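You operate a simulated robot arm through the tools that you are given. There is no shell and no other tool. Be economical: measure what you need, move in short steps, check, and stop when the job is done.

Carry out the task below with a simulated robot arm. There is one attempt and no reset: what you move stays moved.

TASK
Unbolt the cream box on the rails and draw the white board out.
Fine: set the blue switch to OUT for the push head and leave it so; bring the box back, open its lid and leave it open; the board rests on the railed plate.

The check looks at the end state, three seconds after you hand in, the way a careful person would. Anything else that was tipped, shoved, dropped, spilled or broken makes it a failure. A push-on lid holds only when it is set on centred and level and pressed home; a screw cap is set on level and turned clockwise until tight.

THE ROBOT
A 6-joint arm with a two-finger parallel gripper, fixed in place. Base frame: the origin is at the foot of the arm, x ahead of it, y to its left, z up; the work surface is at about z = 860. Units: mm, rad, N and s.
With the tool pointing down near the work surface it reaches from about 260 to 680 mm from the base axis. Its first joint turns from -1.152 to 1.152 rad. Payload 2.9 kg.
The tool frame sits at the grasp point between the pads (the TCP): z along the fingers, y along the line on which they close. The tips reach 30 mm beyond it. The gripper opens to 110 mm. The fingers are 20 mm wide and 10 mm thick; the gripper's body (48 by 112 mm) begins 55 mm behind the TCP.
Orientation is told as [roll, pitch, yaw] about the base's x, y, z axes, in that order, counted from this pose: with the fingers straight down and closing along the base's y, the tool's x points along the base's -x, its y along +y and its z along -z.

THE INTERFACE
- The arm moves only by the tool send_rows. Its argument "rows" is a list of rows, each a list of 7 numbers: the gripper command, from -1 (fully open) to 1 (shut), values between in proportion, then the shift along the tool's x, y, z in m, then the turn, a rotation vector about the tool's x, y, z in rad. In form: [[grip, dx, dy, dz, rx, ry, rz], ...]. A call has 1 to 8 rows; each row shifts and turns the commanded pose from where the row before left it, along the tool's axes as they then stand. Each row takes 0.2 s and may step no farther than 50 mm and 0.15 rad from the row before; otherwise, or with a gripper value out of range, the whole call is refused. Where a pose cannot be reached the arm comes as near as it can. A force on the tool above 90 N (or 10 N above the force at the start of the call, whichever is more), or a blocked arm, ends the call early, and 0.2 s more pass. The fingers move at their own pace (about 108 mm/s each) and stop on an object; they squeeze with about 21 N. The grip force told is the motor's: it shows also when the fingers shut on nothing. Time passes only in rows, and 0.2 s behind the last, so rows that do not move let the fingers close. It gives the time, the measured TCP pose, the force on the tool (base axes), the opening and the grip force at its end, in the units of the frame above (readings bear some noise).
- Cameras (640 x 400 px; columns grow to the right, rows downward): "scene" is fixed at [84.2, 430.5, 1410.8]; the picture's right is [-0.71, -0.70, 0.00], its down [-0.21, 0.22, -0.95] and it looks along [0.67, -0.68, -0.31] (base axes); focal length 299 px, centre (320, 200). "wrist" rides on the gripper at [-36, 0, -57] in the tool frame; the picture's right is [0.00, -1.00, 0.00], its down [0.97, 0.00, -0.24] and it looks along [0.24, 0.00, 0.97] (tool axes); focal length 218 px, centre (320, 200). There is no depth. A picture from a camera that has moved, and an enlarged one, comes with that camera's place and axes in the base frame and with its lens.
- grab_frame(camera): a new picture of that camera. The clock stands still meanwhile.
- zoom(camera, box): a new picture of the part [left, top, right, bottom] of that camera's present view, enlarged. The clock stands still meanwhile.
- hand_in(): hands the job in; it is judged then, once.

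Work in short steps. Places have to be worked out from the pictures, the camera data and where the tool is seen: move nearer, look again, correct. Check each grasp and each placing, and mend what went wrong. You have 120 turns and 76 pictures in all, those below and enlarged ones among them. Open the gripper and draw the arm clear of the work before you hand the job in, unless the task says otherwise; then end with one line.

The tools are called after "Emit:" as name(argument=value, ...) on one line, values as JSON. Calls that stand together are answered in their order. send_rows: Moves the arm, as the interface text tells. Its arguments: {"type":"object","properties":{"rows":{"type":"array","items":{"type":"array","items":{"type":"number"}}}},"required":["rows"]} The other tools are called the same way: grab_frame (camera) takes a picture; zoom (camera, box) takes an enlarged picture of a part of a camera's view; hand_in () hands the job in.

At the start:

```text
t: 0.0
eef_pos: [311.4, -58.6, 1330.6]
tool_rot: [0.0, -0.003, 0.0]
ft_force: [0.8, 0.4, 0.3]
width: 110.3
grasp_force: 0.1
```

scene: 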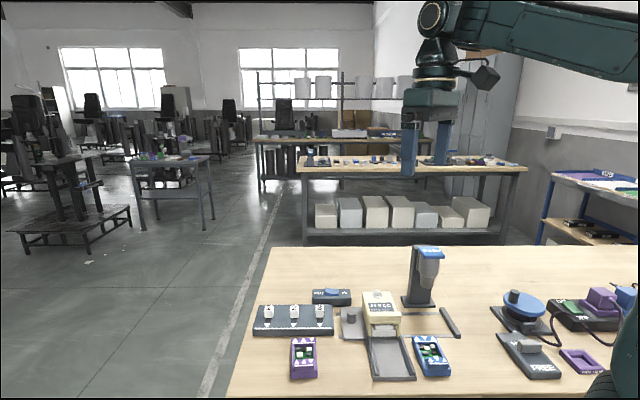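
wrist: 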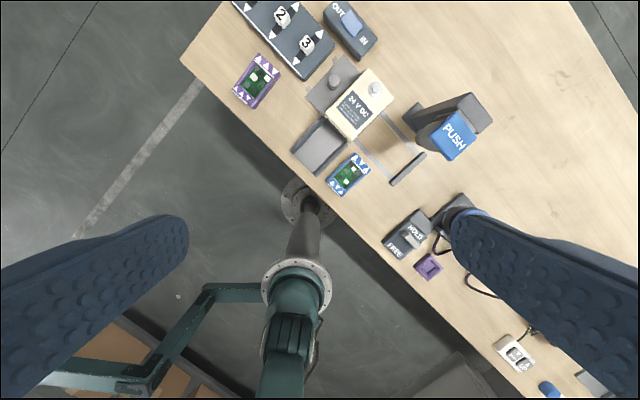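

I start by enlarging the work area to see the box, the switch and the rails.

Emit:
zoom(camera="scene", box=[240, 235, 480, 385])

Emit:
zoom(camera="wrist", box=[200, 0, 520, 200])

Emit:
zoom(camera="scene", box=[460, 260, 640, 390])

```text
2.67 times, centred on (360, 310) of scene
camera zoom: at [84.2, 430.5, 1410.8], right [-0.71, -0.7, 0.0], down [-0.21, 0.22, -0.95], along [0.67, -0.68, -0.31], focal length 797 px, centre (213, -93)
```

zoom: 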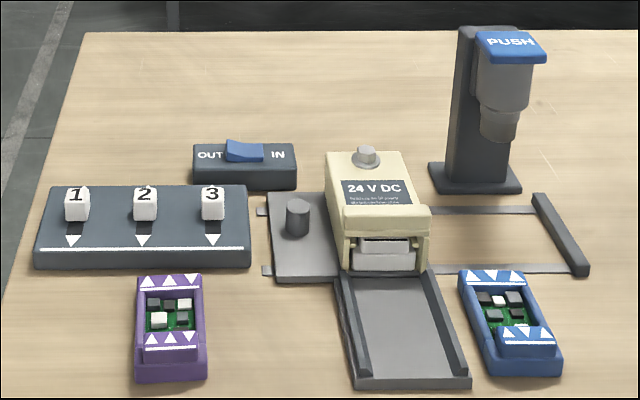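

```text
2.00 times, centred on (360, 100) of wrist
camera zoom: at [348.0, -59.1, 1387.6], right [0.0, -1.0, 0.0], down [-0.97, 0.0, 0.24], along [-0.24, 0.0, -0.97], focal length 436 px, centre (240, 400)
```

zoom: 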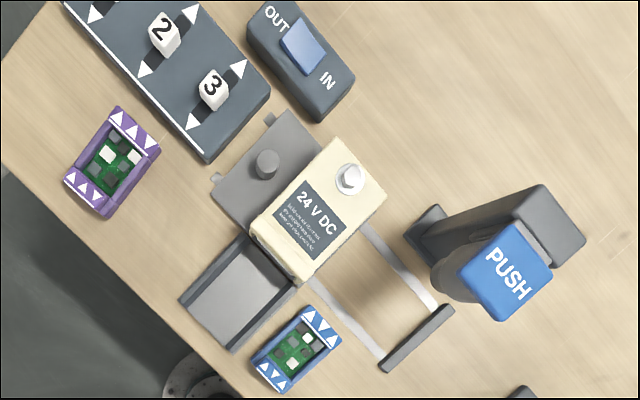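

```text
3.08 times, centred on (550, 325) of scene
camera zoom: at [84.2, 430.5, 1410.8], right [-0.71, -0.7, 0.0], down [-0.21, 0.22, -0.95], along [0.67, -0.68, -0.31], focal length 920 px, centre (-388, -185)
```

zoom: 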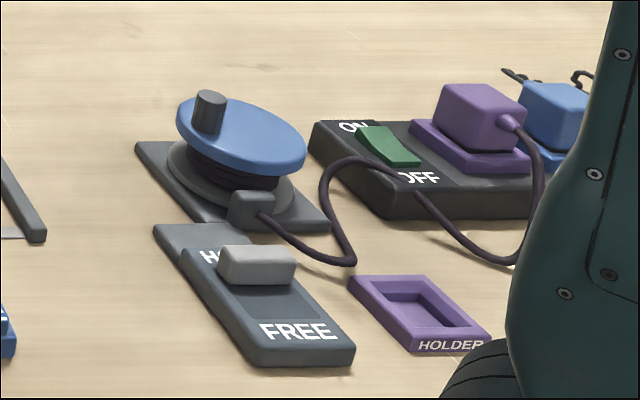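

The bolt is near (455,-163,930) and the PUSH head near (364,-258,1050), so sliding the box along the rails to the stop bar should bring it under the head. I move above it for a closer look.

Emit:
send_rows(rows=[[-1, -0.018, -0.01, 0.033, 0, 0, 0], [-1, -0.018, -0.01, 0.033, 0, 0, 0], [-1, -0.018, -0.01, 0.033, 0, 0, 0], [-1, -0.018, -0.01, 0.033, 0, 0, 0], [-1, -0.018, -0.01, 0.033, 0, 0, 0], [-1, -0.018, -0.01, 0.033, 0, 0, 0]])

Emit:
grab_frame(camera="wrist")

```text
t: 1.4
eef_pos: [421.2, -115.5, 1132.8]
tool_rot: [0.0, -0.001, 0.0]
ft_force: [0.1, 0.5, 0.5]
width: 110.2
grasp_force: 0.1
```

```text
70 pictures are left
camera wrist: at [457.3, -117.3, 1188.8], right [0.0, -1.0, 0.0], down [-0.97, 0.0, 0.24], along [-0.24, 0.0, -0.97], focal length 218 px, centre (320, 200)
```

wrist: 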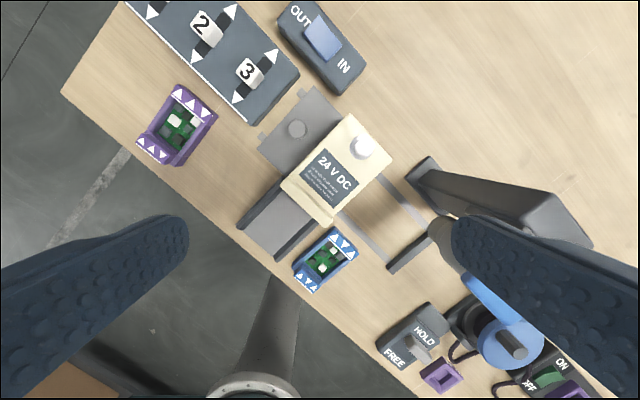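

I zoom on the box and on the switch for detail.

Emit:
zoom(camera="wrist", box=[230, 80, 450, 270])

Emit:
zoom(camera="wrist", box=[260, 0, 390, 100])

Emit:
zoom(camera="scene", box=[335, 280, 425, 336])

Emit:
zoom(camera="scene", box=[300, 280, 364, 320])

```text
2.11 times, centred on (340, 175) of wrist
camera zoom: at [457.3, -117.3, 1188.8], right [0.0, -1.0, 0.0], down [-0.97, 0.0, 0.24], along [-0.24, 0.0, -0.97], focal length 460 px, centre (278, 253)
```

zoom: 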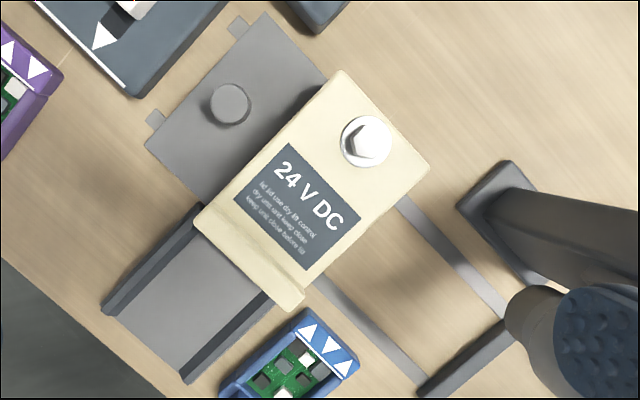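

```text
4.00 times, centred on (325, 50) of wrist
camera zoom: at [457.3, -117.3, 1188.8], right [0.0, -1.0, 0.0], down [-0.97, 0.0, 0.24], along [-0.24, 0.0, -0.97], focal length 873 px, centre (300, 800)
```

zoom: 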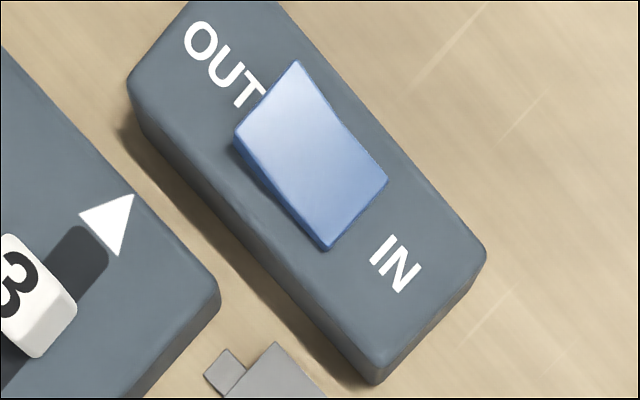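

```text
7.11 times, centred on (380, 308) of scene
camera zoom: at [84.2, 430.5, 1410.8], right [-0.71, -0.7, 0.0], down [-0.21, 0.22, -0.95], along [0.67, -0.68, -0.31], focal length 2126 px, centre (-107, -568)
```

zoom: 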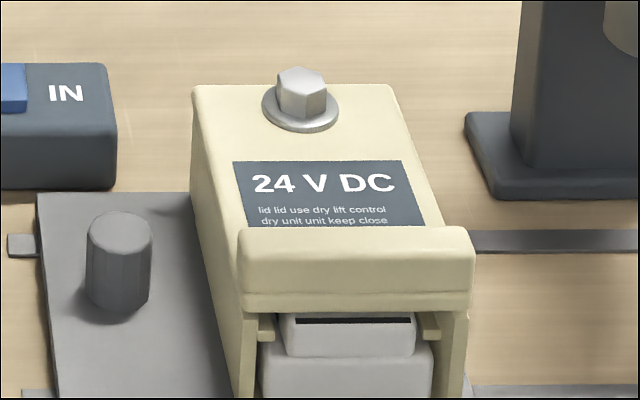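

```text
10.00 times, centred on (332, 300) of scene
camera zoom: at [84.2, 430.5, 1410.8], right [-0.71, -0.7, 0.0], down [-0.21, 0.22, -0.95], along [0.67, -0.68, -0.31], focal length 2989 px, centre (200, -800)
```

zoom: 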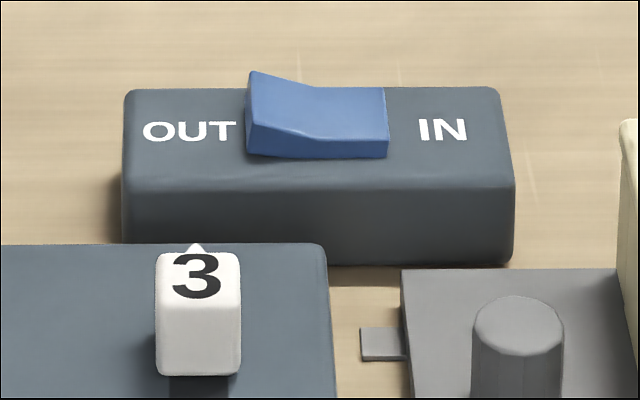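

The rocker's OUT side stands up, so IN is set at present. I move over the OUT end at about (595,-107), closing the fingers and yawing 45° to match the fixtures.

Emit:
send_rows(rows=[[1, -0.0348, 0.0016, 0.027, 0, 0, 0], [1, -0.0348, 0.0016, 0.027, 0, 0, 0], [1, -0.0348, 0.0016, 0.027, 0, 0, 0], [1, -0.0348, 0.0016, 0.027, 0, 0, 0], [1, -0.0348, 0.0016, 0.027, 0, 0, 0]])

Emit:
send_rows(rows=[[1, 0, 0, 0, 0, 0, -0.131], [1, 0, 0, 0, 0, 0, -0.131], [1, 0, 0, 0, 0, 0, -0.131], [1, 0, 0, 0, 0, 0, -0.131], [1, 0, 0, 0, 0, 0, -0.131], [1, 0, 0, 0, 0, 0, -0.131]])

Emit:
grab_frame(camera="wrist")

Emit:
zoom(camera="scene", box=[240, 200, 480, 350])

```text
t: 2.6
eef_pos: [594.9, -111.3, 1000.6]
tool_rot: [0.0, -0.002, -0.001]
ft_force: [0.3, -0.2, -1.0]
width: 0.1
grasp_force: 20.4
```

```text
t: 4.0
eef_pos: [594.6, -111.1, 997.8]
tool_rot: [-0.004, -0.004, 0.79]
ft_force: [1.0, -0.2, 0.3]
width: 0.0
grasp_force: 21.1
```

```text
65 pictures are left
camera wrist: at [619.9, -85.7, 1055.3], right [0.71, -0.7, 0.0], down [-0.68, -0.69, 0.24], along [-0.17, -0.17, -0.97], focal length 218 px, centre (320, 200)
```

wrist: 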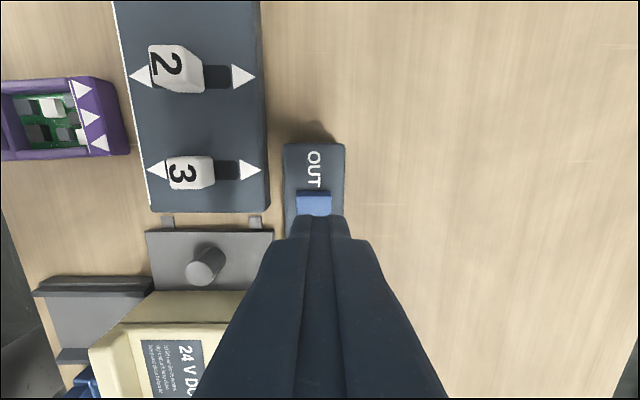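

```text
2.67 times, centred on (360, 275) of scene
camera zoom: at [84.2, 430.5, 1410.8], right [-0.71, -0.7, 0.0], down [-0.21, 0.22, -0.95], along [0.67, -0.68, -0.31], focal length 797 px, centre (213, 0)
```

zoom: 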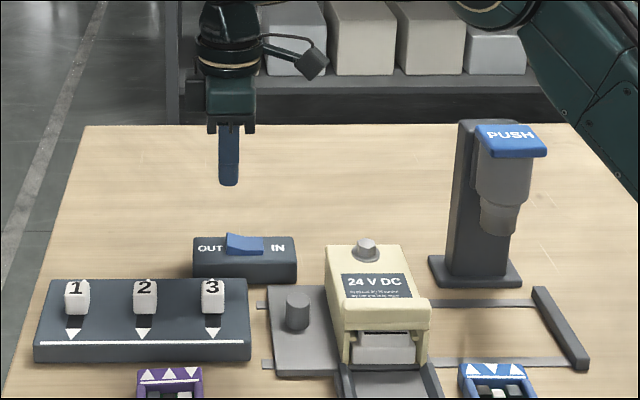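

The rocker's OUT edge is at about (594,-106). I shift 4 mm along both axes and descend to just above it.

Emit:
send_rows(rows=[[1, 0.004, 0.004, 0.02, 0, 0, 0], [1, 0, 0, 0.025, 0, 0, 0], [1, 0, 0, 0.015, 0, 0, 0], [1, 0, 0, 0, 0, 0, 0]])

Emit:
zoom(camera="scene", box=[290, 250, 386, 310])

```text
t: 5.0
eef_pos: [587.9, -109.6, 937.2]
tool_rot: [-0.001, -0.002, 0.786]
ft_force: [-0.7, 0.5, 0.1]
width: 0.0
grasp_force: 20.8
```

```text
6.67 times, centred on (338, 280) of scene
camera zoom: at [84.2, 430.5, 1410.8], right [-0.71, -0.7, 0.0], down [-0.21, 0.22, -0.95], along [0.67, -0.68, -0.31], focal length 1993 px, centre (200, -333)
```

zoom: 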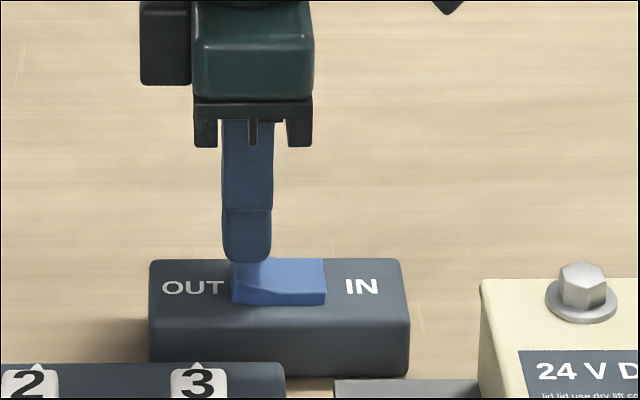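

The tip hangs over the OUT end. I press down in small steps.

Emit:
send_rows(rows=[[1, 0, 0, 0.006, 0, 0, 0], [1, 0, 0, 0.004, 0, 0, 0], [1, 0, 0, 0.004, 0, 0, 0], [1, 0, 0, 0.004, 0, 0, 0], [1, 0, 0, 0.003, 0, 0, 0]])

Emit:
zoom(camera="scene", box=[290, 250, 386, 310])

```text
t: 6.2
eef_pos: [591.2, -111.1, 928.5]
tool_rot: [-0.017, -0.013, 0.788]
ft_force: [-17.6, 6.2, 71.6]
width: 0.2
grasp_force: 20.8
```

```text
6.67 times, centred on (338, 280) of scene
camera zoom: at [82.3, 430.9, 1410.8], right [-0.71, -0.7, 0.0], down [-0.21, 0.22, -0.95], along [0.67, -0.68, -0.31], focal length 1993 px, centre (200, -333)
```

zoom: 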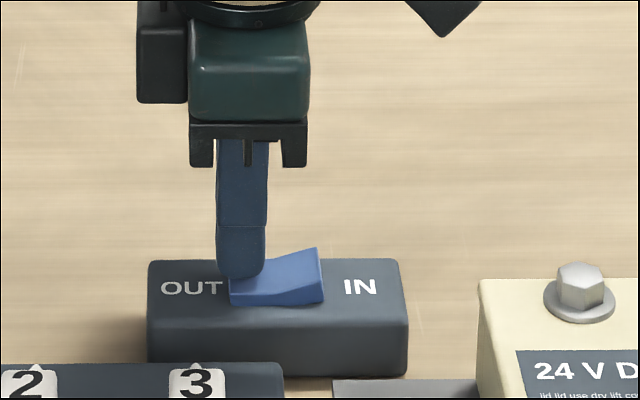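

The rocker flipped: OUT is down. I lift off and go above the carriage knob at about (477,-87), fingers opened to about 60 mm.

Emit:
send_rows(rows=[[1, 0, 0, -0.03, 0, 0, 0], [1, 0, 0, -0.045, 0, 0, 0], [-0.1, 0.03, 0.04, 0, 0, 0, 0], [-0.1, 0.02, 0.04, 0, 0, 0, 0], [-0.1, 0.012, 0.016, 0, 0, 0, 0], [-0.1, 0, 0, 0, 0, 0, 0]])

Emit:
grab_frame(camera="wrist")

Emit:
zoom(camera="scene", box=[290, 235, 450, 335])

```text
t: 7.6
eef_pos: [475.5, -87.0, 994.1]
tool_rot: [0.0, -0.002, 0.788]
ft_force: [-0.2, -0.2, 0.7]
width: 60.5
grasp_force: 0.0
```

```text
61 pictures are left
camera wrist: at [500.7, -62.0, 1051.0], right [0.71, -0.71, 0.0], down [-0.69, -0.69, 0.24], along [-0.17, -0.17, -0.97], focal length 218 px, centre (320, 200)
```

wrist: 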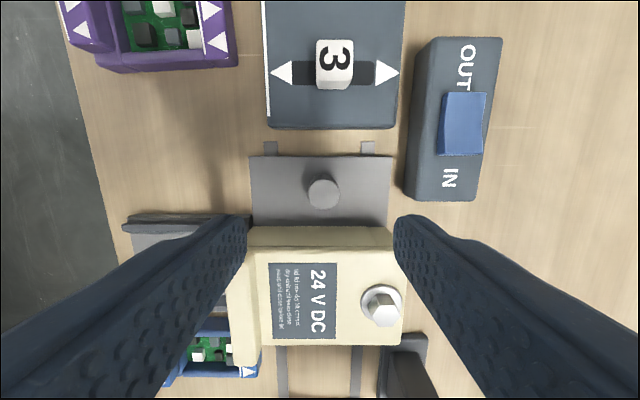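

```text
4.00 times, centred on (370, 285) of scene
camera zoom: at [84.1, 430.5, 1410.8], right [-0.71, -0.7, 0.0], down [-0.21, 0.22, -0.95], along [0.67, -0.68, -0.31], focal length 1196 px, centre (120, -140)
```

zoom: 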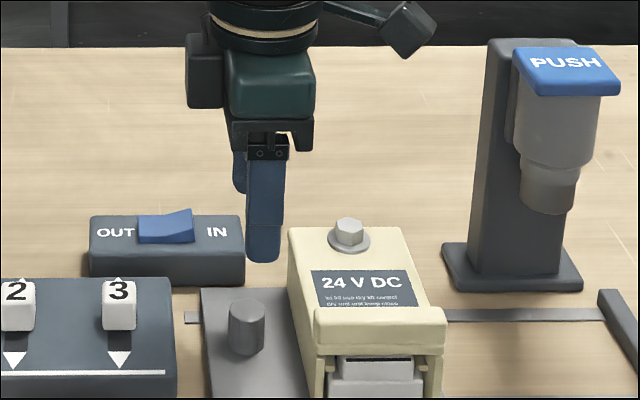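

The knob lies about 3 mm back from the TCP, so I correct and descend until the tips flank it near z=875.

Emit:
send_rows(rows=[[-0.1, -0.003, -0.002, 0.03, 0, 0, 0], [-0.1, 0, 0, 0.03, 0, 0, 0], [-0.1, 0, 0, 0.022, 0, 0, 0], [-0.1, 0, 0, 0.005, 0, 0, 0]])

Emit:
grab_frame(camera="wrist")

Emit:
zoom(camera="scene", box=[310, 260, 438, 340])

```text
t: 8.6
eef_pos: [478.9, -84.9, 907.4]
tool_rot: [-0.002, -0.003, 0.787]
ft_force: [-0.4, 0.2, -0.5]
width: 60.3
grasp_force: 0.1
```

```text
59 pictures are left
camera wrist: at [504.0, -60.9, 963.6], right [0.71, -0.71, 0.0], down [-0.69, -0.69, 0.24], along [-0.17, -0.17, -0.97], focal length 218 px, centre (320, 200)
```

wrist: 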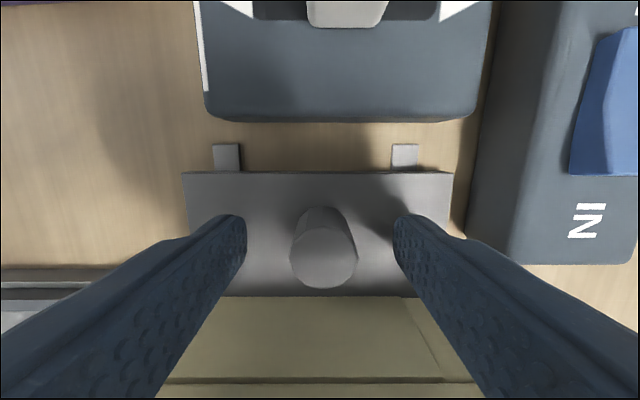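

```text
5.00 times, centred on (374, 300) of scene
camera zoom: at [84.2, 430.5, 1410.8], right [-0.71, -0.7, 0.0], down [-0.21, 0.22, -0.95], along [0.67, -0.68, -0.31], focal length 1495 px, centre (50, -300)
```

zoom: 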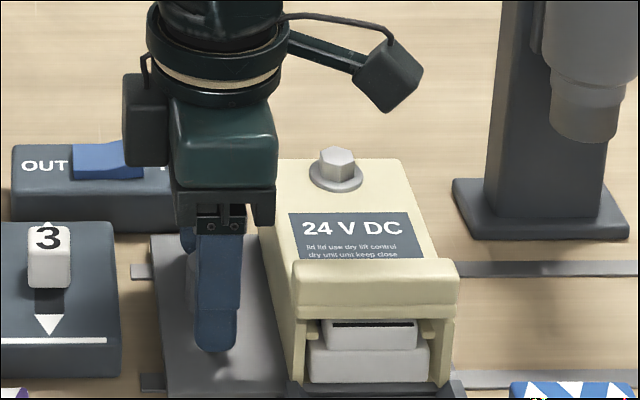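

The knob sits between the pads. I close on it.

Emit:
send_rows(rows=[[1, 0.001, 0, 0, 0, 0, 0], [1, 0, 0, 0, 0, 0, 0], [1, 0, 0, 0, 0, 0, 0]])

```text
t: 9.4
eef_pos: [479.1, -86.5, 907.5]
tool_rot: [-0.002, -0.003, 0.788]
ft_force: [3.7, -2.4, -0.4]
width: 23.8
grasp_force: 45.0
```

The grip holds at 23.8 mm. I slide the carriage along the rails a first 60 mm.

Emit:
send_rows(rows=[[1, 0.01, 0, 0, 0, 0, 0], [1, 0.015, 0, 0, 0, 0, 0], [1, 0.015, 0, 0, 0, 0, 0], [1, 0.02, 0, 0, 0, 0, 0]])

Emit:
grab_frame(camera="scene")

```text
t: 10.4
eef_pos: [436.4, -128.5, 906.3]
tool_rot: [0.001, 0.0, 0.785]
ft_force: [-0.3, 0.1, -0.9]
width: 23.7
grasp_force: 44.8
```

```text
57 pictures are left
```

scene: 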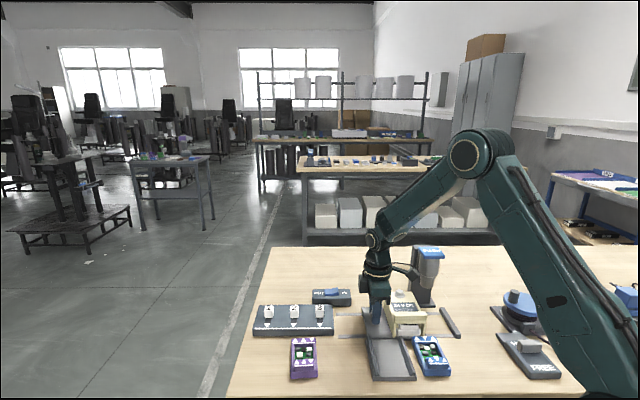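

The carriage follows. The bracket on the wrist points towards the push stand, so I check its clearance first.

Emit:
zoom(camera="scene", box=[340, 220, 468, 340])

Emit:
grab_frame(camera="wrist")

```text
3.33 times, centred on (404, 280) of scene
camera zoom: at [84.2, 430.5, 1410.8], right [-0.71, -0.7, 0.0], down [-0.21, 0.22, -0.95], along [0.67, -0.68, -0.31], focal length 996 px, centre (40, -67)
```

zoom: 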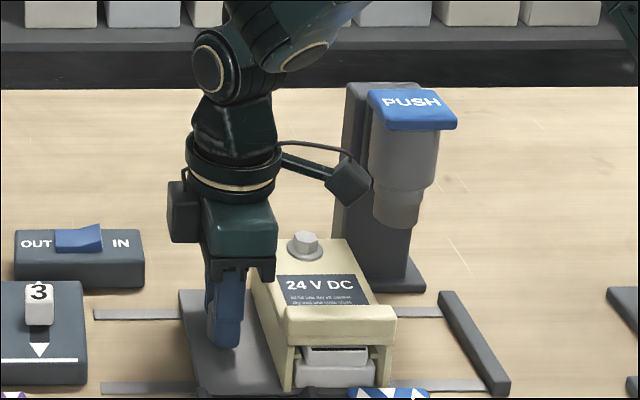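

```text
55 pictures are left
camera wrist: at [462.4, -104.5, 963.3], right [0.71, -0.71, 0.0], down [-0.69, -0.69, 0.24], along [-0.17, -0.17, -0.97], focal length 218 px, centre (320, 200)
```

wrist: 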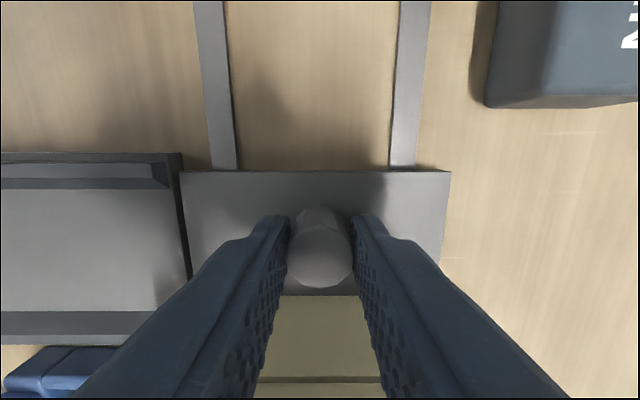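

The bracket block sits about 82 mm ahead of the tool and slightly to +v, which would pass the head with only about 9 mm to spare. I open, yaw 0.14 rad so it swings away from the head, and regrip the round knob.

Emit:
send_rows(rows=[[0.25, 0, 0, 0, 0, 0, 0], [0.25, 0, 0, 0, 0, 0, 0], [0.25, 0, 0, 0, 0, 0, 0.07], [0.25, 0, 0, 0, 0, 0, 0.07], [1, 0, 0, 0, 0, 0, 0], [1, 0, 0, 0, 0, 0, 0], [1, 0, 0, 0, 0, 0, 0]])

```text
t: 12.0
eef_pos: [438.1, -128.4, 906.1]
tool_rot: [0.001, -0.002, 0.645]
ft_force: [-1.7, 3.0, 3.4]
width: 23.3
grasp_force: 45.0
```

Regripped. I slide on another 45 mm along the rails.

Emit:
send_rows(rows=[[1, 0.01485, -0.0021, 0, 0, 0, 0], [1, 0.01485, -0.0021, 0, 0, 0, 0], [1, 0.01485, -0.0021, 0, 0, 0, 0]])

Emit:
zoom(camera="scene", box=[340, 220, 468, 340])

```text
t: 12.8
eef_pos: [405.2, -161.0, 906.8]
tool_rot: [-0.003, -0.002, 0.642]
ft_force: [-6.7, 5.0, 29.4]
width: 23.4
grasp_force: 44.9
```

```text
3.33 times, centred on (404, 280) of scene
camera zoom: at [83.6, 430.8, 1410.8], right [-0.71, -0.7, 0.0], down [-0.21, 0.22, -0.95], along [0.67, -0.68, -0.31], focal length 996 px, centre (40, -67)
```

zoom: 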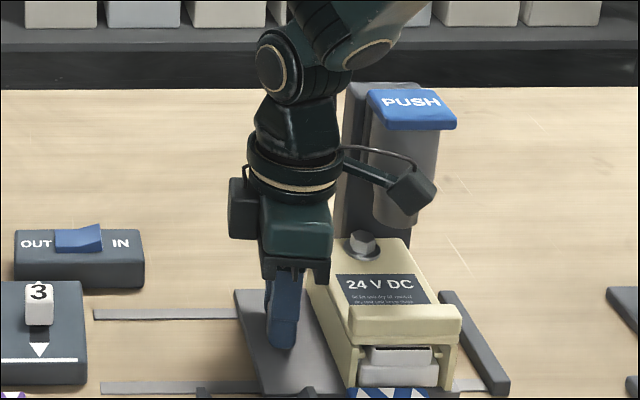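

A 29 N upward force appeared. I look at the wrist view for its cause before going on.

Emit:
send_rows(rows=[[1, 0, 0, 0, 0, 0, 0]])

Emit:
grab_frame(camera="wrist")

Emit:
zoom(camera="scene", box=[372, 235, 468, 305])

```text
t: 13.2
eef_pos: [405.4, -161.1, 905.1]
tool_rot: [-0.002, -0.004, 0.647]
ft_force: [-5.3, 3.6, 31.7]
width: 23.4
grasp_force: 44.9
```

```text
53 pictures are left
camera wrist: at [433.6, -140.2, 962.4], right [0.6, -0.8, 0.0], down [-0.78, -0.58, 0.24], along [-0.19, -0.15, -0.97], focal length 218 px, centre (320, 200)
```

wrist: 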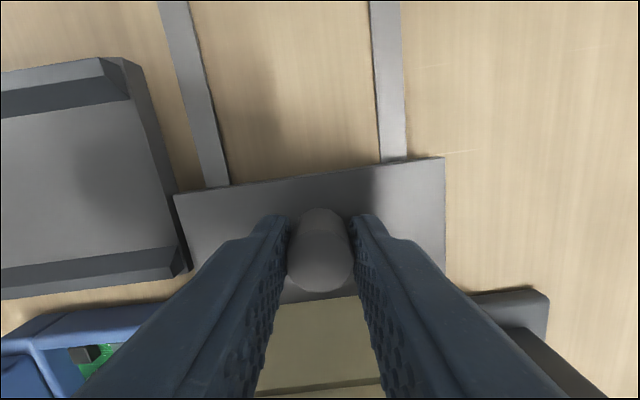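

```text
5.71 times, centred on (420, 270) of scene
camera zoom: at [83.6, 430.7, 1410.8], right [-0.71, -0.7, 0.0], down [-0.21, 0.22, -0.95], along [0.67, -0.68, -0.31], focal length 1708 px, centre (-251, -200)
```

zoom: 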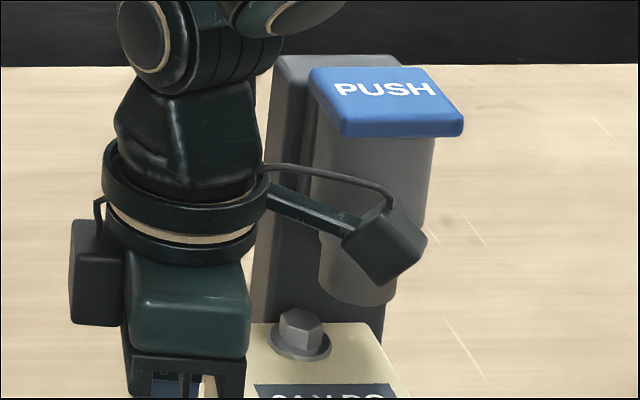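

The tips may be bearing on the plate. I loosen, raise 4 mm and regrip to see whether the force disappears.

Emit:
send_rows(rows=[[0.4, 0, 0, 0, 0, 0, 0], [0.4, 0, 0, -0.004, 0, 0, 0], [0.4, 0, 0, 0, 0, 0, 0]])

```text
t: 14.0
eef_pos: [405.7, -159.5, 910.0]
tool_rot: [-0.001, -0.001, 0.646]
ft_force: [0.7, -0.6, -0.4]
width: 33.1
grasp_force: 0.0
```

The force is gone. I regrip and slide on in small steps towards the stop.

Emit:
send_rows(rows=[[1, 0, 0, 0, 0, 0, 0], [1, 0, 0, 0, 0, 0, 0], [1, 0.0099, -0.0014, 0, 0, 0, 0], [1, 0.0099, -0.0014, 0, 0, 0, 0]])

Emit:
zoom(camera="scene", box=[340, 230, 468, 340])

```text
t: 15.0
eef_pos: [392.7, -174.8, 910.3]
tool_rot: [-0.003, -0.003, 0.644]
ft_force: [4.4, -8.4, -18.0]
width: 23.1
grasp_force: 44.9
```

```text
3.64 times, centred on (404, 285) of scene
camera zoom: at [84.5, 430.1, 1410.9], right [-0.71, -0.7, 0.0], down [-0.21, 0.22, -0.95], along [0.67, -0.68, -0.31], focal length 1087 px, centre (14, -109)
```

zoom: 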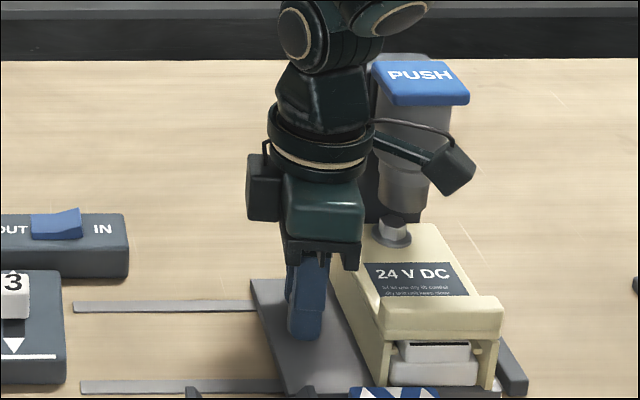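

The bolt is almost under the head and the carriage nears the stop bar. I continue in 4 mm steps until it meets the stop.

Emit:
send_rows(rows=[[1, 0.004, -0.00056, 0, 0, 0, 0], [1, 0.004, -0.00056, 0, 0, 0, 0], [1, 0, 0, 0, 0, 0, 0]])

Emit:
zoom(camera="scene", box=[340, 230, 468, 340])

```text
t: 15.8
eef_pos: [387.6, -177.6, 908.7]
tool_rot: [0.001, -0.006, 0.652]
ft_force: [16.9, 11.3, -14.7]
width: 23.3
grasp_force: 45.5
```

```text
3.64 times, centred on (404, 285) of scene
camera zoom: at [84.8, 430.7, 1410.7], right [-0.71, -0.7, 0.0], down [-0.21, 0.22, -0.95], along [0.67, -0.68, -0.31], focal length 1087 px, centre (14, -109)
```

zoom: 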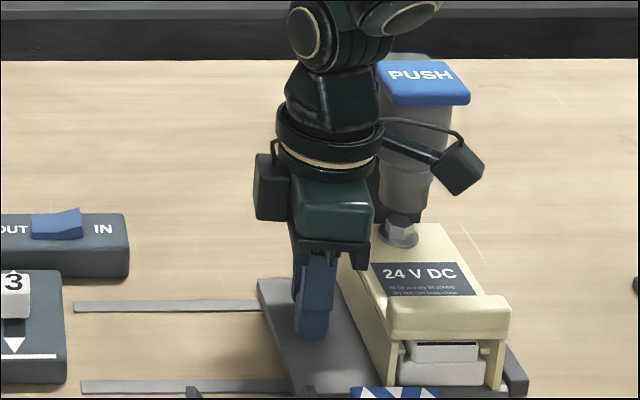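

A 20 N force now opposes the slide. I nudge 3 mm further to see whether that is the stop.

Emit:
send_rows(rows=[[1, 0.003, -0.0004, 0, 0, 0, 0], [1, 0, 0, 0, 0, 0, 0]])

Emit:
grab_frame(camera="wrist")

```text
t: 16.4
eef_pos: [386.4, -177.3, 909.6]
tool_rot: [0.001, -0.01, 0.656]
ft_force: [17.3, 29.4, 3.3]
width: 23.4
grasp_force: 45.0
```

```text
49 pictures are left
camera wrist: at [414.9, -158.4, 966.0], right [0.61, -0.79, 0.0], down [-0.77, -0.59, 0.23], along [-0.18, -0.14, -0.97], focal length 218 px, centre (320, 200)
```

wrist: 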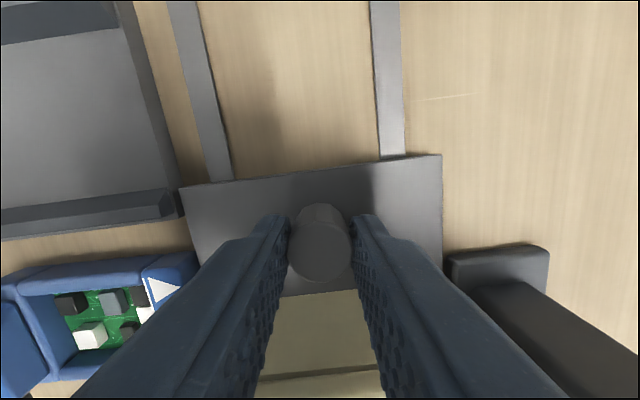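

It holds firm, so it is a hard stop. I open, back straight off along the rails past the knob, then lift and look.

Emit:
send_rows(rows=[[0.2, 0, 0, 0, 0, 0, 0], [0.2, 0, 0, 0, 0, 0, 0], [0.2, -0.0198, 0.0028, 0, 0, 0, 0], [0.2, -0.0396, 0.0056, 0, 0, 0, 0], [0.2, 0, 0, -0.045, 0, 0, 0], [0.2, 0, 0, -0.045, 0, 0, 0], [0.2, -0.02, 0.0028, -0.04, 0, 0, 0]])

Emit:
zoom(camera="scene", box=[340, 230, 468, 340])

Emit:
grab_frame(camera="wrist")

```text
t: 18.0
eef_pos: [441.2, -127.1, 1040.7]
tool_rot: [-0.002, -0.001, 0.646]
ft_force: [0.3, 0.5, 0.8]
width: 43.9
grasp_force: 0.1
```

```text
3.64 times, centred on (404, 285) of scene
camera zoom: at [84.1, 430.5, 1410.8], right [-0.71, -0.7, 0.0], down [-0.21, 0.22, -0.95], along [0.67, -0.68, -0.31], focal length 1087 px, centre (14, -109)
```

zoom: 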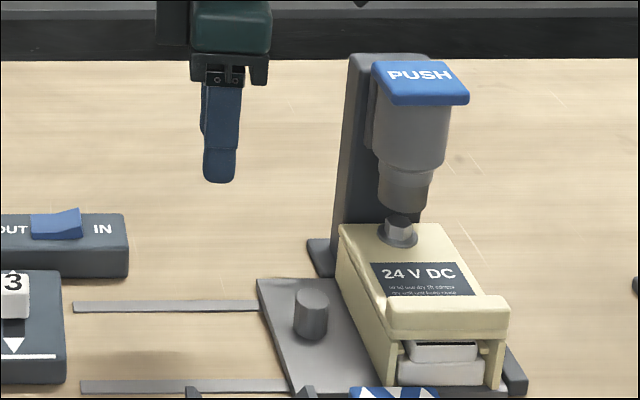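

```text
47 pictures are left
camera wrist: at [469.8, -106.2, 1097.8], right [0.6, -0.8, 0.0], down [-0.78, -0.58, 0.24], along [-0.19, -0.14, -0.97], focal length 218 px, centre (320, 200)
```

wrist: 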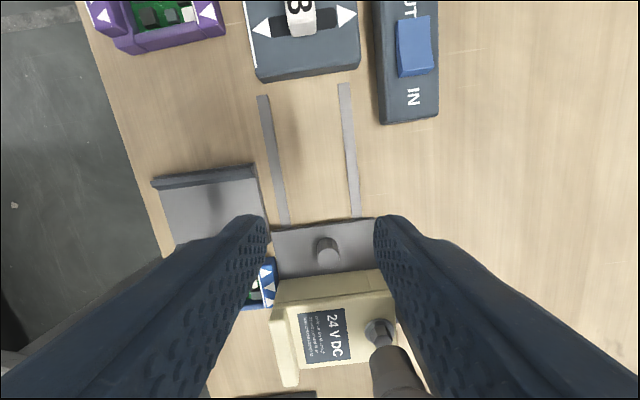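

The bolt seems about 4 mm short of the nozzle axis, and the gripper body may have touched the head. I close the fingers and push the knob from behind, which keeps the body farther from the head.

Emit:
send_rows(rows=[[1, 0.0354, -0.0022, 0, 0, 0, 0], [1, 0, 0, 0.04, 0, 0, 0], [1, 0, 0, 0.04, 0, 0, 0], [1, 0, 0, 0.04, 0, 0, 0], [1, 0, 0, 0.012, 0, 0, 0], [1, 0, 0, 0, 0, 0, 0]])

Emit:
grab_frame(camera="wrist")

```text
t: 19.4
eef_pos: [413.9, -149.4, 909.0]
tool_rot: [-0.001, 0.0, 0.646]
ft_force: [0.6, -1.3, -0.1]
width: 0.0
grasp_force: 20.5
```

```text
46 pictures are left
camera wrist: at [442.8, -128.6, 966.1], right [0.6, -0.8, 0.0], down [-0.78, -0.58, 0.24], along [-0.19, -0.14, -0.97], focal length 218 px, centre (320, 200)
```

wrist: 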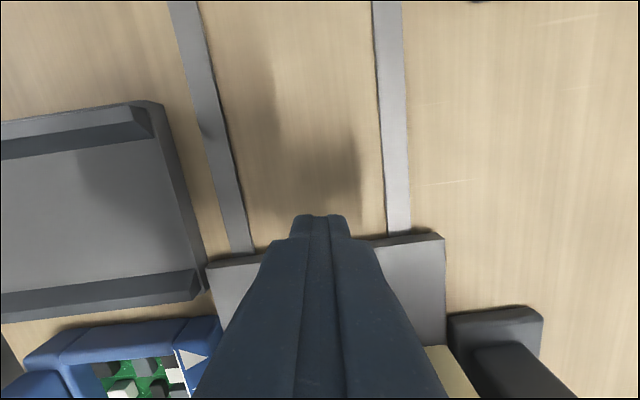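

Lined up with the rail centre. I push forward along the rails in small steps.

Emit:
send_rows(rows=[[1, 0.0099, -0.0014, 0, 0, 0, 0], [1, 0.005, -0.0007, 0, 0, 0, 0], [1, 0.004, -0.0006, 0, 0, 0, 0], [1, 0, 0, 0, 0, 0, 0]])

```text
t: 20.4
eef_pos: [401.4, -161.6, 907.9]
tool_rot: [-0.002, -0.004, 0.65]
ft_force: [4.4, 7.4, 4.2]
width: 0.1
grasp_force: 20.9
```

Emit:
send_rows(rows=[[1, 0.003, -0.0004, 0, 0, 0, 0], [1, 0.003, -0.0004, 0, 0, 0, 0], [1, 0, 0, 0, 0, 0, 0]])

Emit:
zoom(camera="scene", box=[370, 250, 450, 340])

```text
t: 21.2
eef_pos: [399.1, -162.1, 907.8]
tool_rot: [-0.001, -0.014, 0.659]
ft_force: [34.6, 30.6, -6.1]
width: 0.0
grasp_force: 21.4
```

```text
4.44 times, centred on (410, 295) of scene
camera zoom: at [85.1, 431.2, 1410.5], right [-0.71, -0.7, 0.0], down [-0.21, 0.22, -0.95], along [0.67, -0.68, -0.31], focal length 1329 px, centre (-80, -222)
```

zoom: 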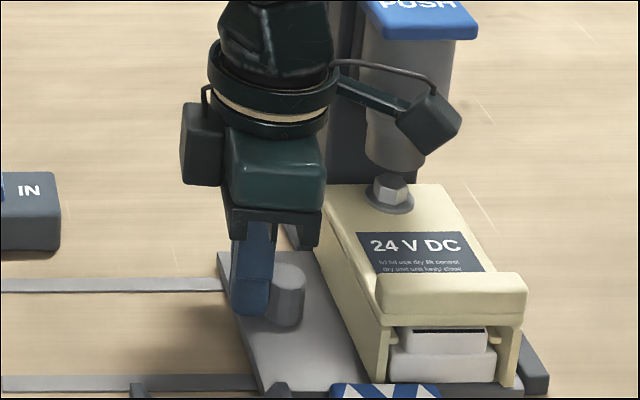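

The carriage is firmly at the stop (46 N, no motion), so the bolt is under the head. I back off, lift well above, and travel over the PUSH cap at about (364,-257).

Emit:
send_rows(rows=[[1, -0.0198, 0.0028, 0, 0, 0, 0], [1, 0, 0, -0.045, 0, 0, 0], [1, 0, 0, -0.05, 0, 0, 0], [1, 0, 0, -0.05, 0, 0, 0], [1, 0, 0, -0.05, 0, 0, 0], [1, 0, 0, -0.035, 0, 0, 0]])

Emit:
send_rows(rows=[[1, 0.033, -0.0185, 0, 0, 0, 0], [1, 0.033, -0.0185, 0, 0, 0, 0], [1, 0.033, -0.0185, 0, 0, 0, 0], [1, 0, 0, 0.02, 0, 0, 0], [1, 0, 0, 0, 0, 0, 0]])

Emit:
grab_frame(camera="wrist")

Emit:
zoom(camera="scene", box=[370, 190, 470, 290])

```text
t: 22.6
eef_pos: [406.6, -152.3, 1138.6]
tool_rot: [-0.001, -0.001, 0.648]
ft_force: [-0.4, -0.2, -0.3]
width: 0.0
grasp_force: 21.0
```

```text
t: 23.8
eef_pos: [362.2, -254.0, 1117.0]
tool_rot: [-0.002, -0.002, 0.648]
ft_force: [0.6, 0.0, 0.0]
width: 0.0
grasp_force: 21.2
```

```text
44 pictures are left
camera wrist: at [391.4, -233.6, 1172.7], right [0.6, -0.8, 0.0], down [-0.78, -0.58, 0.24], along [-0.19, -0.14, -0.97], focal length 218 px, centre (320, 200)
```

wrist: 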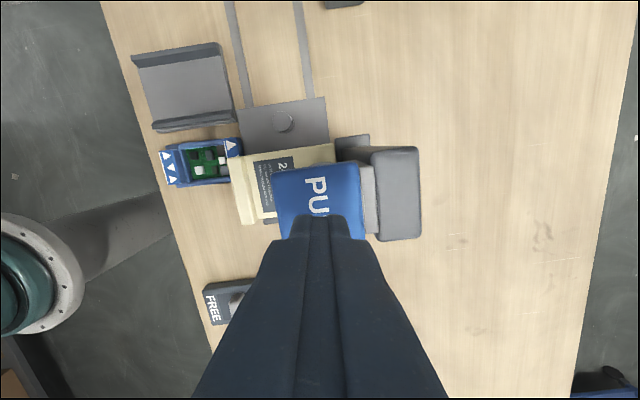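

```text
4.00 times, centred on (420, 240) of scene
camera zoom: at [84.2, 430.5, 1410.8], right [-0.71, -0.7, 0.0], down [-0.21, 0.22, -0.95], along [0.67, -0.68, -0.31], focal length 1196 px, centre (-80, 40)
```

zoom: 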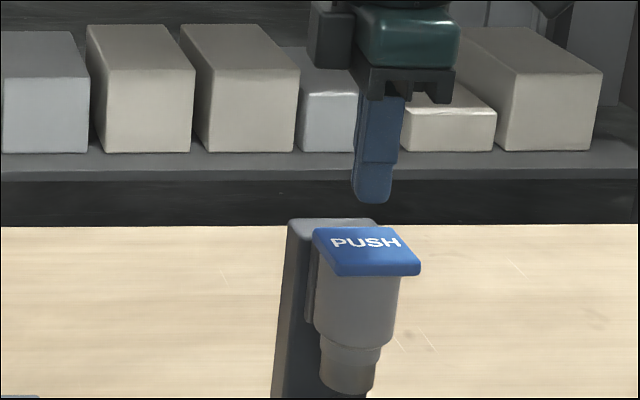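

The fingers are centred over the cap. I go down to it and press stepwise.

Emit:
send_rows(rows=[[1, 0, 0, 0.02, 0, 0, 0], [1, 0, 0, 0.01, 0, 0, 0], [1, 0, 0, 0.005, 0, 0, 0], [1, 0, 0, 0.005, 0, 0, 0], [1, 0, 0, 0.005, 0, 0, 0], [1, 0, 0, 0.005, 0, 0, 0]])

Emit:
zoom(camera="scene", box=[370, 210, 470, 310])

```text
t: 25.2
eef_pos: [365.0, -255.9, 1066.4]
tool_rot: [-0.003, -0.002, 0.644]
ft_force: [-1.6, -3.2, 2.7]
width: 0.1
grasp_force: 20.9
```

```text
4.00 times, centred on (420, 260) of scene
camera zoom: at [84.1, 430.4, 1410.8], right [-0.71, -0.7, 0.0], down [-0.21, 0.22, -0.95], along [0.67, -0.68, -0.31], focal length 1196 px, centre (-80, -40)
```

zoom: 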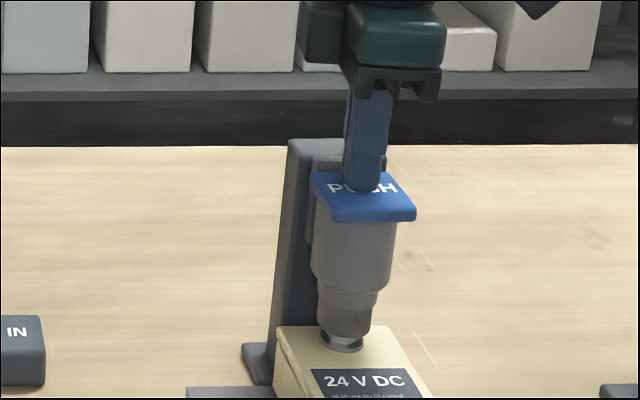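

The head is moving down onto the bolt. I keep pressing.

Emit:
send_rows(rows=[[1, 0, 0, 0.005, 0, 0, 0], [1, 0, 0, 0.005, 0, 0, 0], [1, 0, 0, 0.004, 0, 0, 0], [1, 0, 0, 0.004, 0, 0, 0], [1, 0, 0, 0.004, 0, 0, 0], [1, 0, 0, 0, 0, 0, 0]])

Emit:
zoom(camera="scene", box=[370, 210, 470, 310])

```text
t: 26.1
eef_pos: [365.9, -257.7, 1061.2]
tool_rot: [-0.014, -0.008, 0.65]
ft_force: [-9.6, 8.3, 20.8]
width: 0.1
grasp_force: 21.5
stopped in row 4: the force on the tool passed its limit (the readings are from after the stop); the commanded pose is now the measured one
```

```text
4.00 times, centred on (420, 260) of scene
camera zoom: at [83.6, 430.9, 1410.7], right [-0.71, -0.7, 0.0], down [-0.21, 0.22, -0.95], along [0.67, -0.68, -0.31], focal length 1196 px, centre (-80, -40)
```

zoom: 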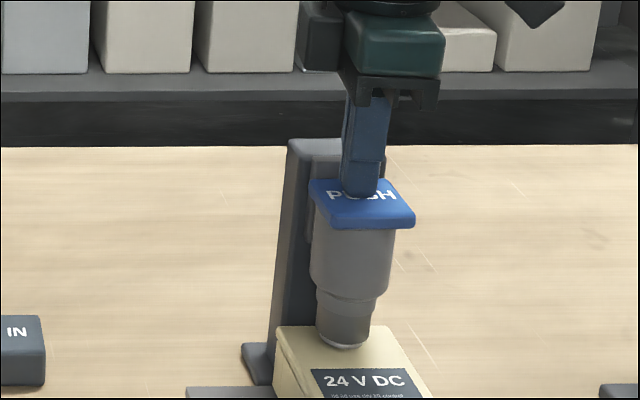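

It bottomed out on the bolt. I hold a moderate press for about a second in case it needs time.

Emit:
send_rows(rows=[[1, 0, 0, 0.003, 0, 0, 0], [1, 0, 0, 0.003, 0, 0, 0], [1, 0, 0, 0, 0, 0, 0], [1, 0, 0, 0, 0, 0, 0], [1, 0, 0, 0, 0, 0, 0], [1, 0, 0, 0, 0, 0, 0]])

Emit:
send_rows(rows=[[1, 0, 0, -0.01, 0, 0, 0], [1, 0, 0, -0.03, 0, 0, 0], [1, 0, 0, -0.04, 0, 0, 0], [1, -0.033, 0.0185, 0, 0, 0, 0], [1, -0.033, 0.0185, 0, 0, 0, 0], [1, -0.033, 0.0185, 0, 0, 0, 0]])

Emit:
zoom(camera="scene", box=[340, 230, 468, 340])

```text
t: 26.7
eef_pos: [365.1, -256.7, 1064.5]
tool_rot: [-0.026, -0.011, 0.652]
ft_force: [-10.9, 9.6, 21.7]
width: 0.0
grasp_force: 21.2
stopped in row 2: the force on the tool passed its limit (the readings are from after the stop); the commanded pose is now the measured one
```

```text
t: 28.1
eef_pos: [408.2, -153.0, 1146.5]
tool_rot: [-0.026, -0.012, 0.651]
ft_force: [-0.3, 0.0, -1.1]
width: 0.1
grasp_force: 20.8
```

```text
3.64 times, centred on (404, 285) of scene
camera zoom: at [84.2, 430.5, 1410.8], right [-0.71, -0.7, 0.0], down [-0.21, 0.22, -0.95], along [0.67, -0.68, -0.31], focal length 1087 px, centre (14, -109)
```

zoom: 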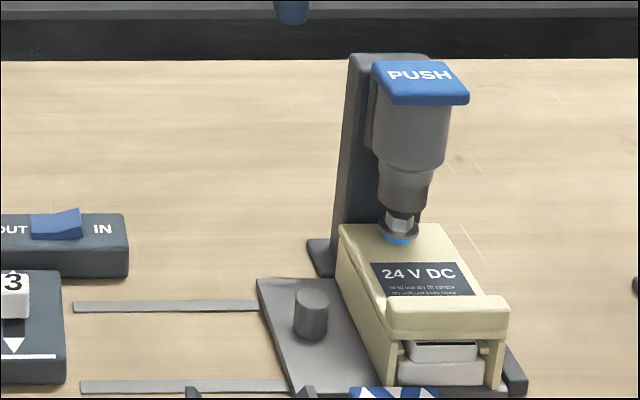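

The bolt has risen and shows a blue band beneath it. I check whether it is clear of the nozzle.

Emit:
zoom(camera="scene", box=[390, 265, 438, 300])

Emit:
grab_frame(camera="wrist")

```text
11.43 times, centred on (414, 282) of scene
camera zoom: at [84.2, 430.5, 1410.8], right [-0.71, -0.7, 0.0], down [-0.21, 0.22, -0.95], along [0.67, -0.68, -0.31], focal length 3416 px, centre (-754, -743)
```

zoom: 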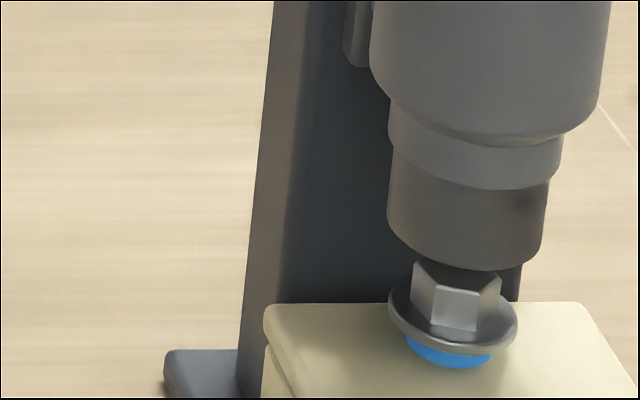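

```text
38 pictures are left
camera wrist: at [436.1, -131.7, 1202.6], right [0.6, -0.8, 0.03], down [-0.78, -0.58, 0.23], along [-0.17, -0.16, -0.97], focal length 218 px, centre (320, 200)
```

wrist: 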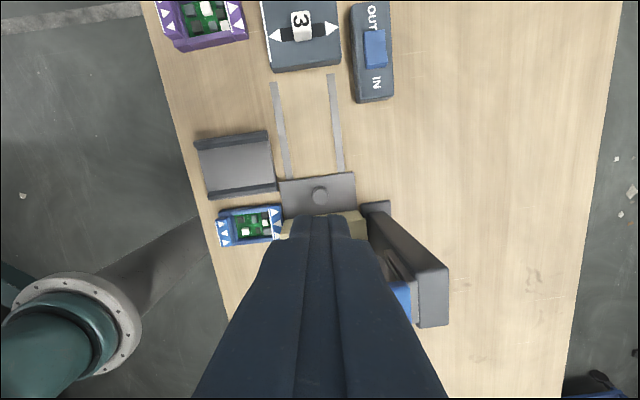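

The bolt is clear of the nozzle. I level the tool, descend behind the knob with fingers opened, then advance around it and grip.

Emit:
send_rows(rows=[[0.2, -0.0165, 0.0, 0, -0.028, -0.006, 0], [0.2, 0, 0, 0.048, 0, 0, 0], [0.2, 0, 0, 0.048, 0, 0, 0], [0.2, 0, 0, 0.048, 0, 0, 0], [0.2, 0, 0, 0.048, 0, 0, 0], [0.2, 0, 0, 0.043, 0, 0, 0], [0.2, 0, 0, 0, 0, 0, 0]])

Emit:
grab_frame(camera="wrist")

```text
t: 29.7
eef_pos: [425.2, -140.7, 906.4]
tool_rot: [0.003, -0.018, 0.652]
ft_force: [0.3, -0.6, 0.0]
width: 43.9
grasp_force: 0.1
```

```text
37 pictures are left
camera wrist: at [453.3, -120.3, 964.3], right [0.61, -0.8, 0.0], down [-0.78, -0.59, 0.22], along [-0.18, -0.13, -0.97], focal length 218 px, centre (320, 200)
```

wrist: 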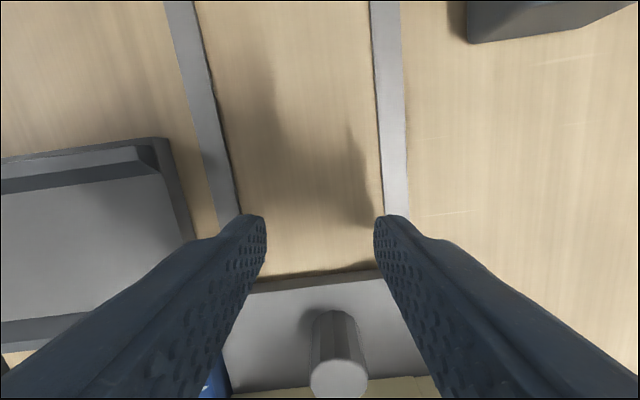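

The knob lies ahead as expected. I trim the tilt, rise 4 mm, advance 52 mm along the rails and close.

Emit:
send_rows(rows=[[0.2, 0, 0, -0.004, -0.011, 0.014, 0], [0.2, 0.026, -0.0036, 0, 0, 0, 0], [0.2, 0.026, -0.0026, 0, 0, 0, 0], [0.2, 0, 0, 0, 0, 0, 0], [1, 0, 0, 0, 0, 0, 0], [1, 0, 0, 0, 0, 0, 0]])

Emit:
grab_frame(camera="wrist")

```text
t: 31.1
eef_pos: [388.4, -177.5, 911.2]
tool_rot: [0.005, -0.006, 0.65]
ft_force: [10.1, -11.7, -6.7]
width: 23.3
grasp_force: 45.6
```

```text
36 pictures are left
camera wrist: at [417.5, -157.3, 967.5], right [0.6, -0.8, -0.01], down [-0.77, -0.59, 0.24], along [-0.19, -0.14, -0.97], focal length 218 px, centre (320, 200)
```

wrist: 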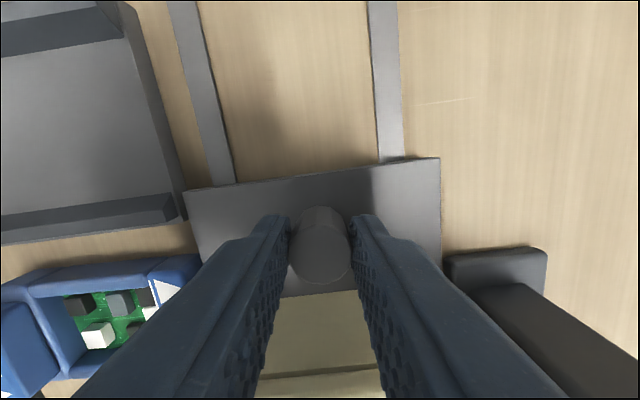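

Gripped. I slide the box back along the rails.

Emit:
send_rows(rows=[[1, -0.0099, 0.00135, 0, 0, 0, 0], [1, -0.0149, 0.00203, 0, 0, 0, 0], [1, -0.0149, 0.00203, 0, 0, 0, 0], [1, -0.0149, 0.00203, 0, 0, 0, 0], [1, 0, 0, 0, 0, 0, 0]])

```text
t: 32.3
eef_pos: [428.6, -138.5, 911.0]
tool_rot: [0.005, -0.003, 0.649]
ft_force: [20.4, -19.3, -31.4]
width: 23.3
grasp_force: 45.4
```

Some side and upward strain has built up. I release briefly to relax it and regrip, then continue.

Emit:
send_rows(rows=[[0.4, 0, 0, 0, 0, 0, 0], [0.4, 0, -0.002, 0.001, 0, 0, 0], [1, 0, 0, 0, 0, 0, 0], [1, 0, 0, 0, 0, 0, 0]])

Emit:
send_rows(rows=[[1, -0.0149, 0.00203, 0, 0, 0, 0], [1, -0.0149, 0.00203, 0, 0, 0, 0], [1, -0.0149, 0.00203, 0, 0, 0, 0], [1, -0.0099, 0.00135, 0, 0, 0, 0], [1, -0.0059, 0.0008, 0, 0, 0, 0], [1, 0, 0, 0, 0, 0, 0]])

Emit:
grab_frame(camera="wrist")

Emit:
zoom(camera="scene", box=[310, 270, 438, 390])

```text
t: 33.3
eef_pos: [427.6, -138.6, 911.0]
tool_rot: [0.013, -0.003, 0.649]
ft_force: [3.3, -2.6, 1.2]
width: 23.3
grasp_force: 44.9
```

```text
t: 34.7
eef_pos: [471.5, -93.9, 911.6]
tool_rot: [0.013, -0.002, 0.653]
ft_force: [-0.6, 2.1, 4.5]
width: 23.2
grasp_force: 45.1
```

```text
35 pictures are left
camera wrist: at [500.7, -74.6, 968.4], right [0.61, -0.79, -0.01], down [-0.77, -0.59, 0.24], along [-0.2, -0.13, -0.97], focal length 218 px, centre (320, 200)
```

wrist: 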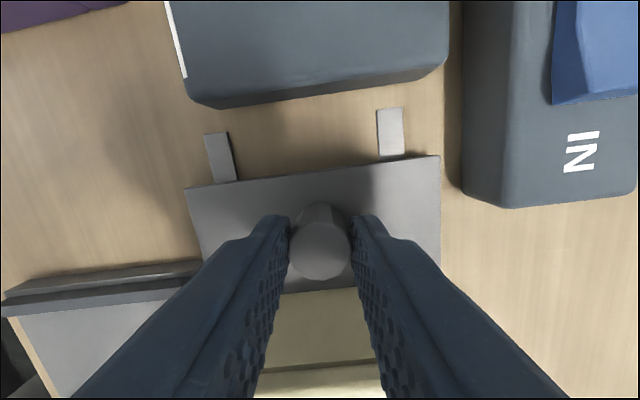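

```text
3.33 times, centred on (374, 330) of scene
camera zoom: at [84.1, 430.6, 1410.8], right [-0.71, -0.7, 0.0], down [-0.21, 0.22, -0.95], along [0.67, -0.68, -0.31], focal length 996 px, centre (140, -233)
```

zoom: 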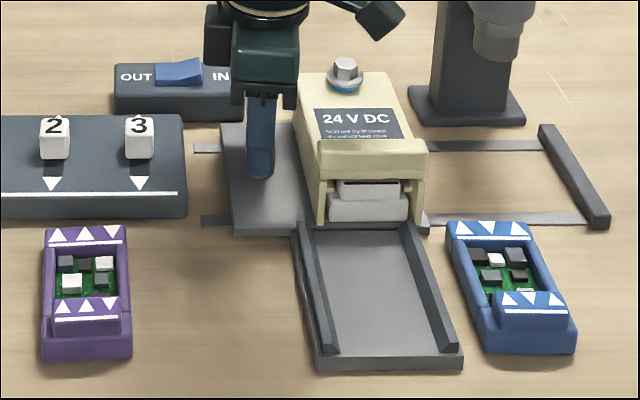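

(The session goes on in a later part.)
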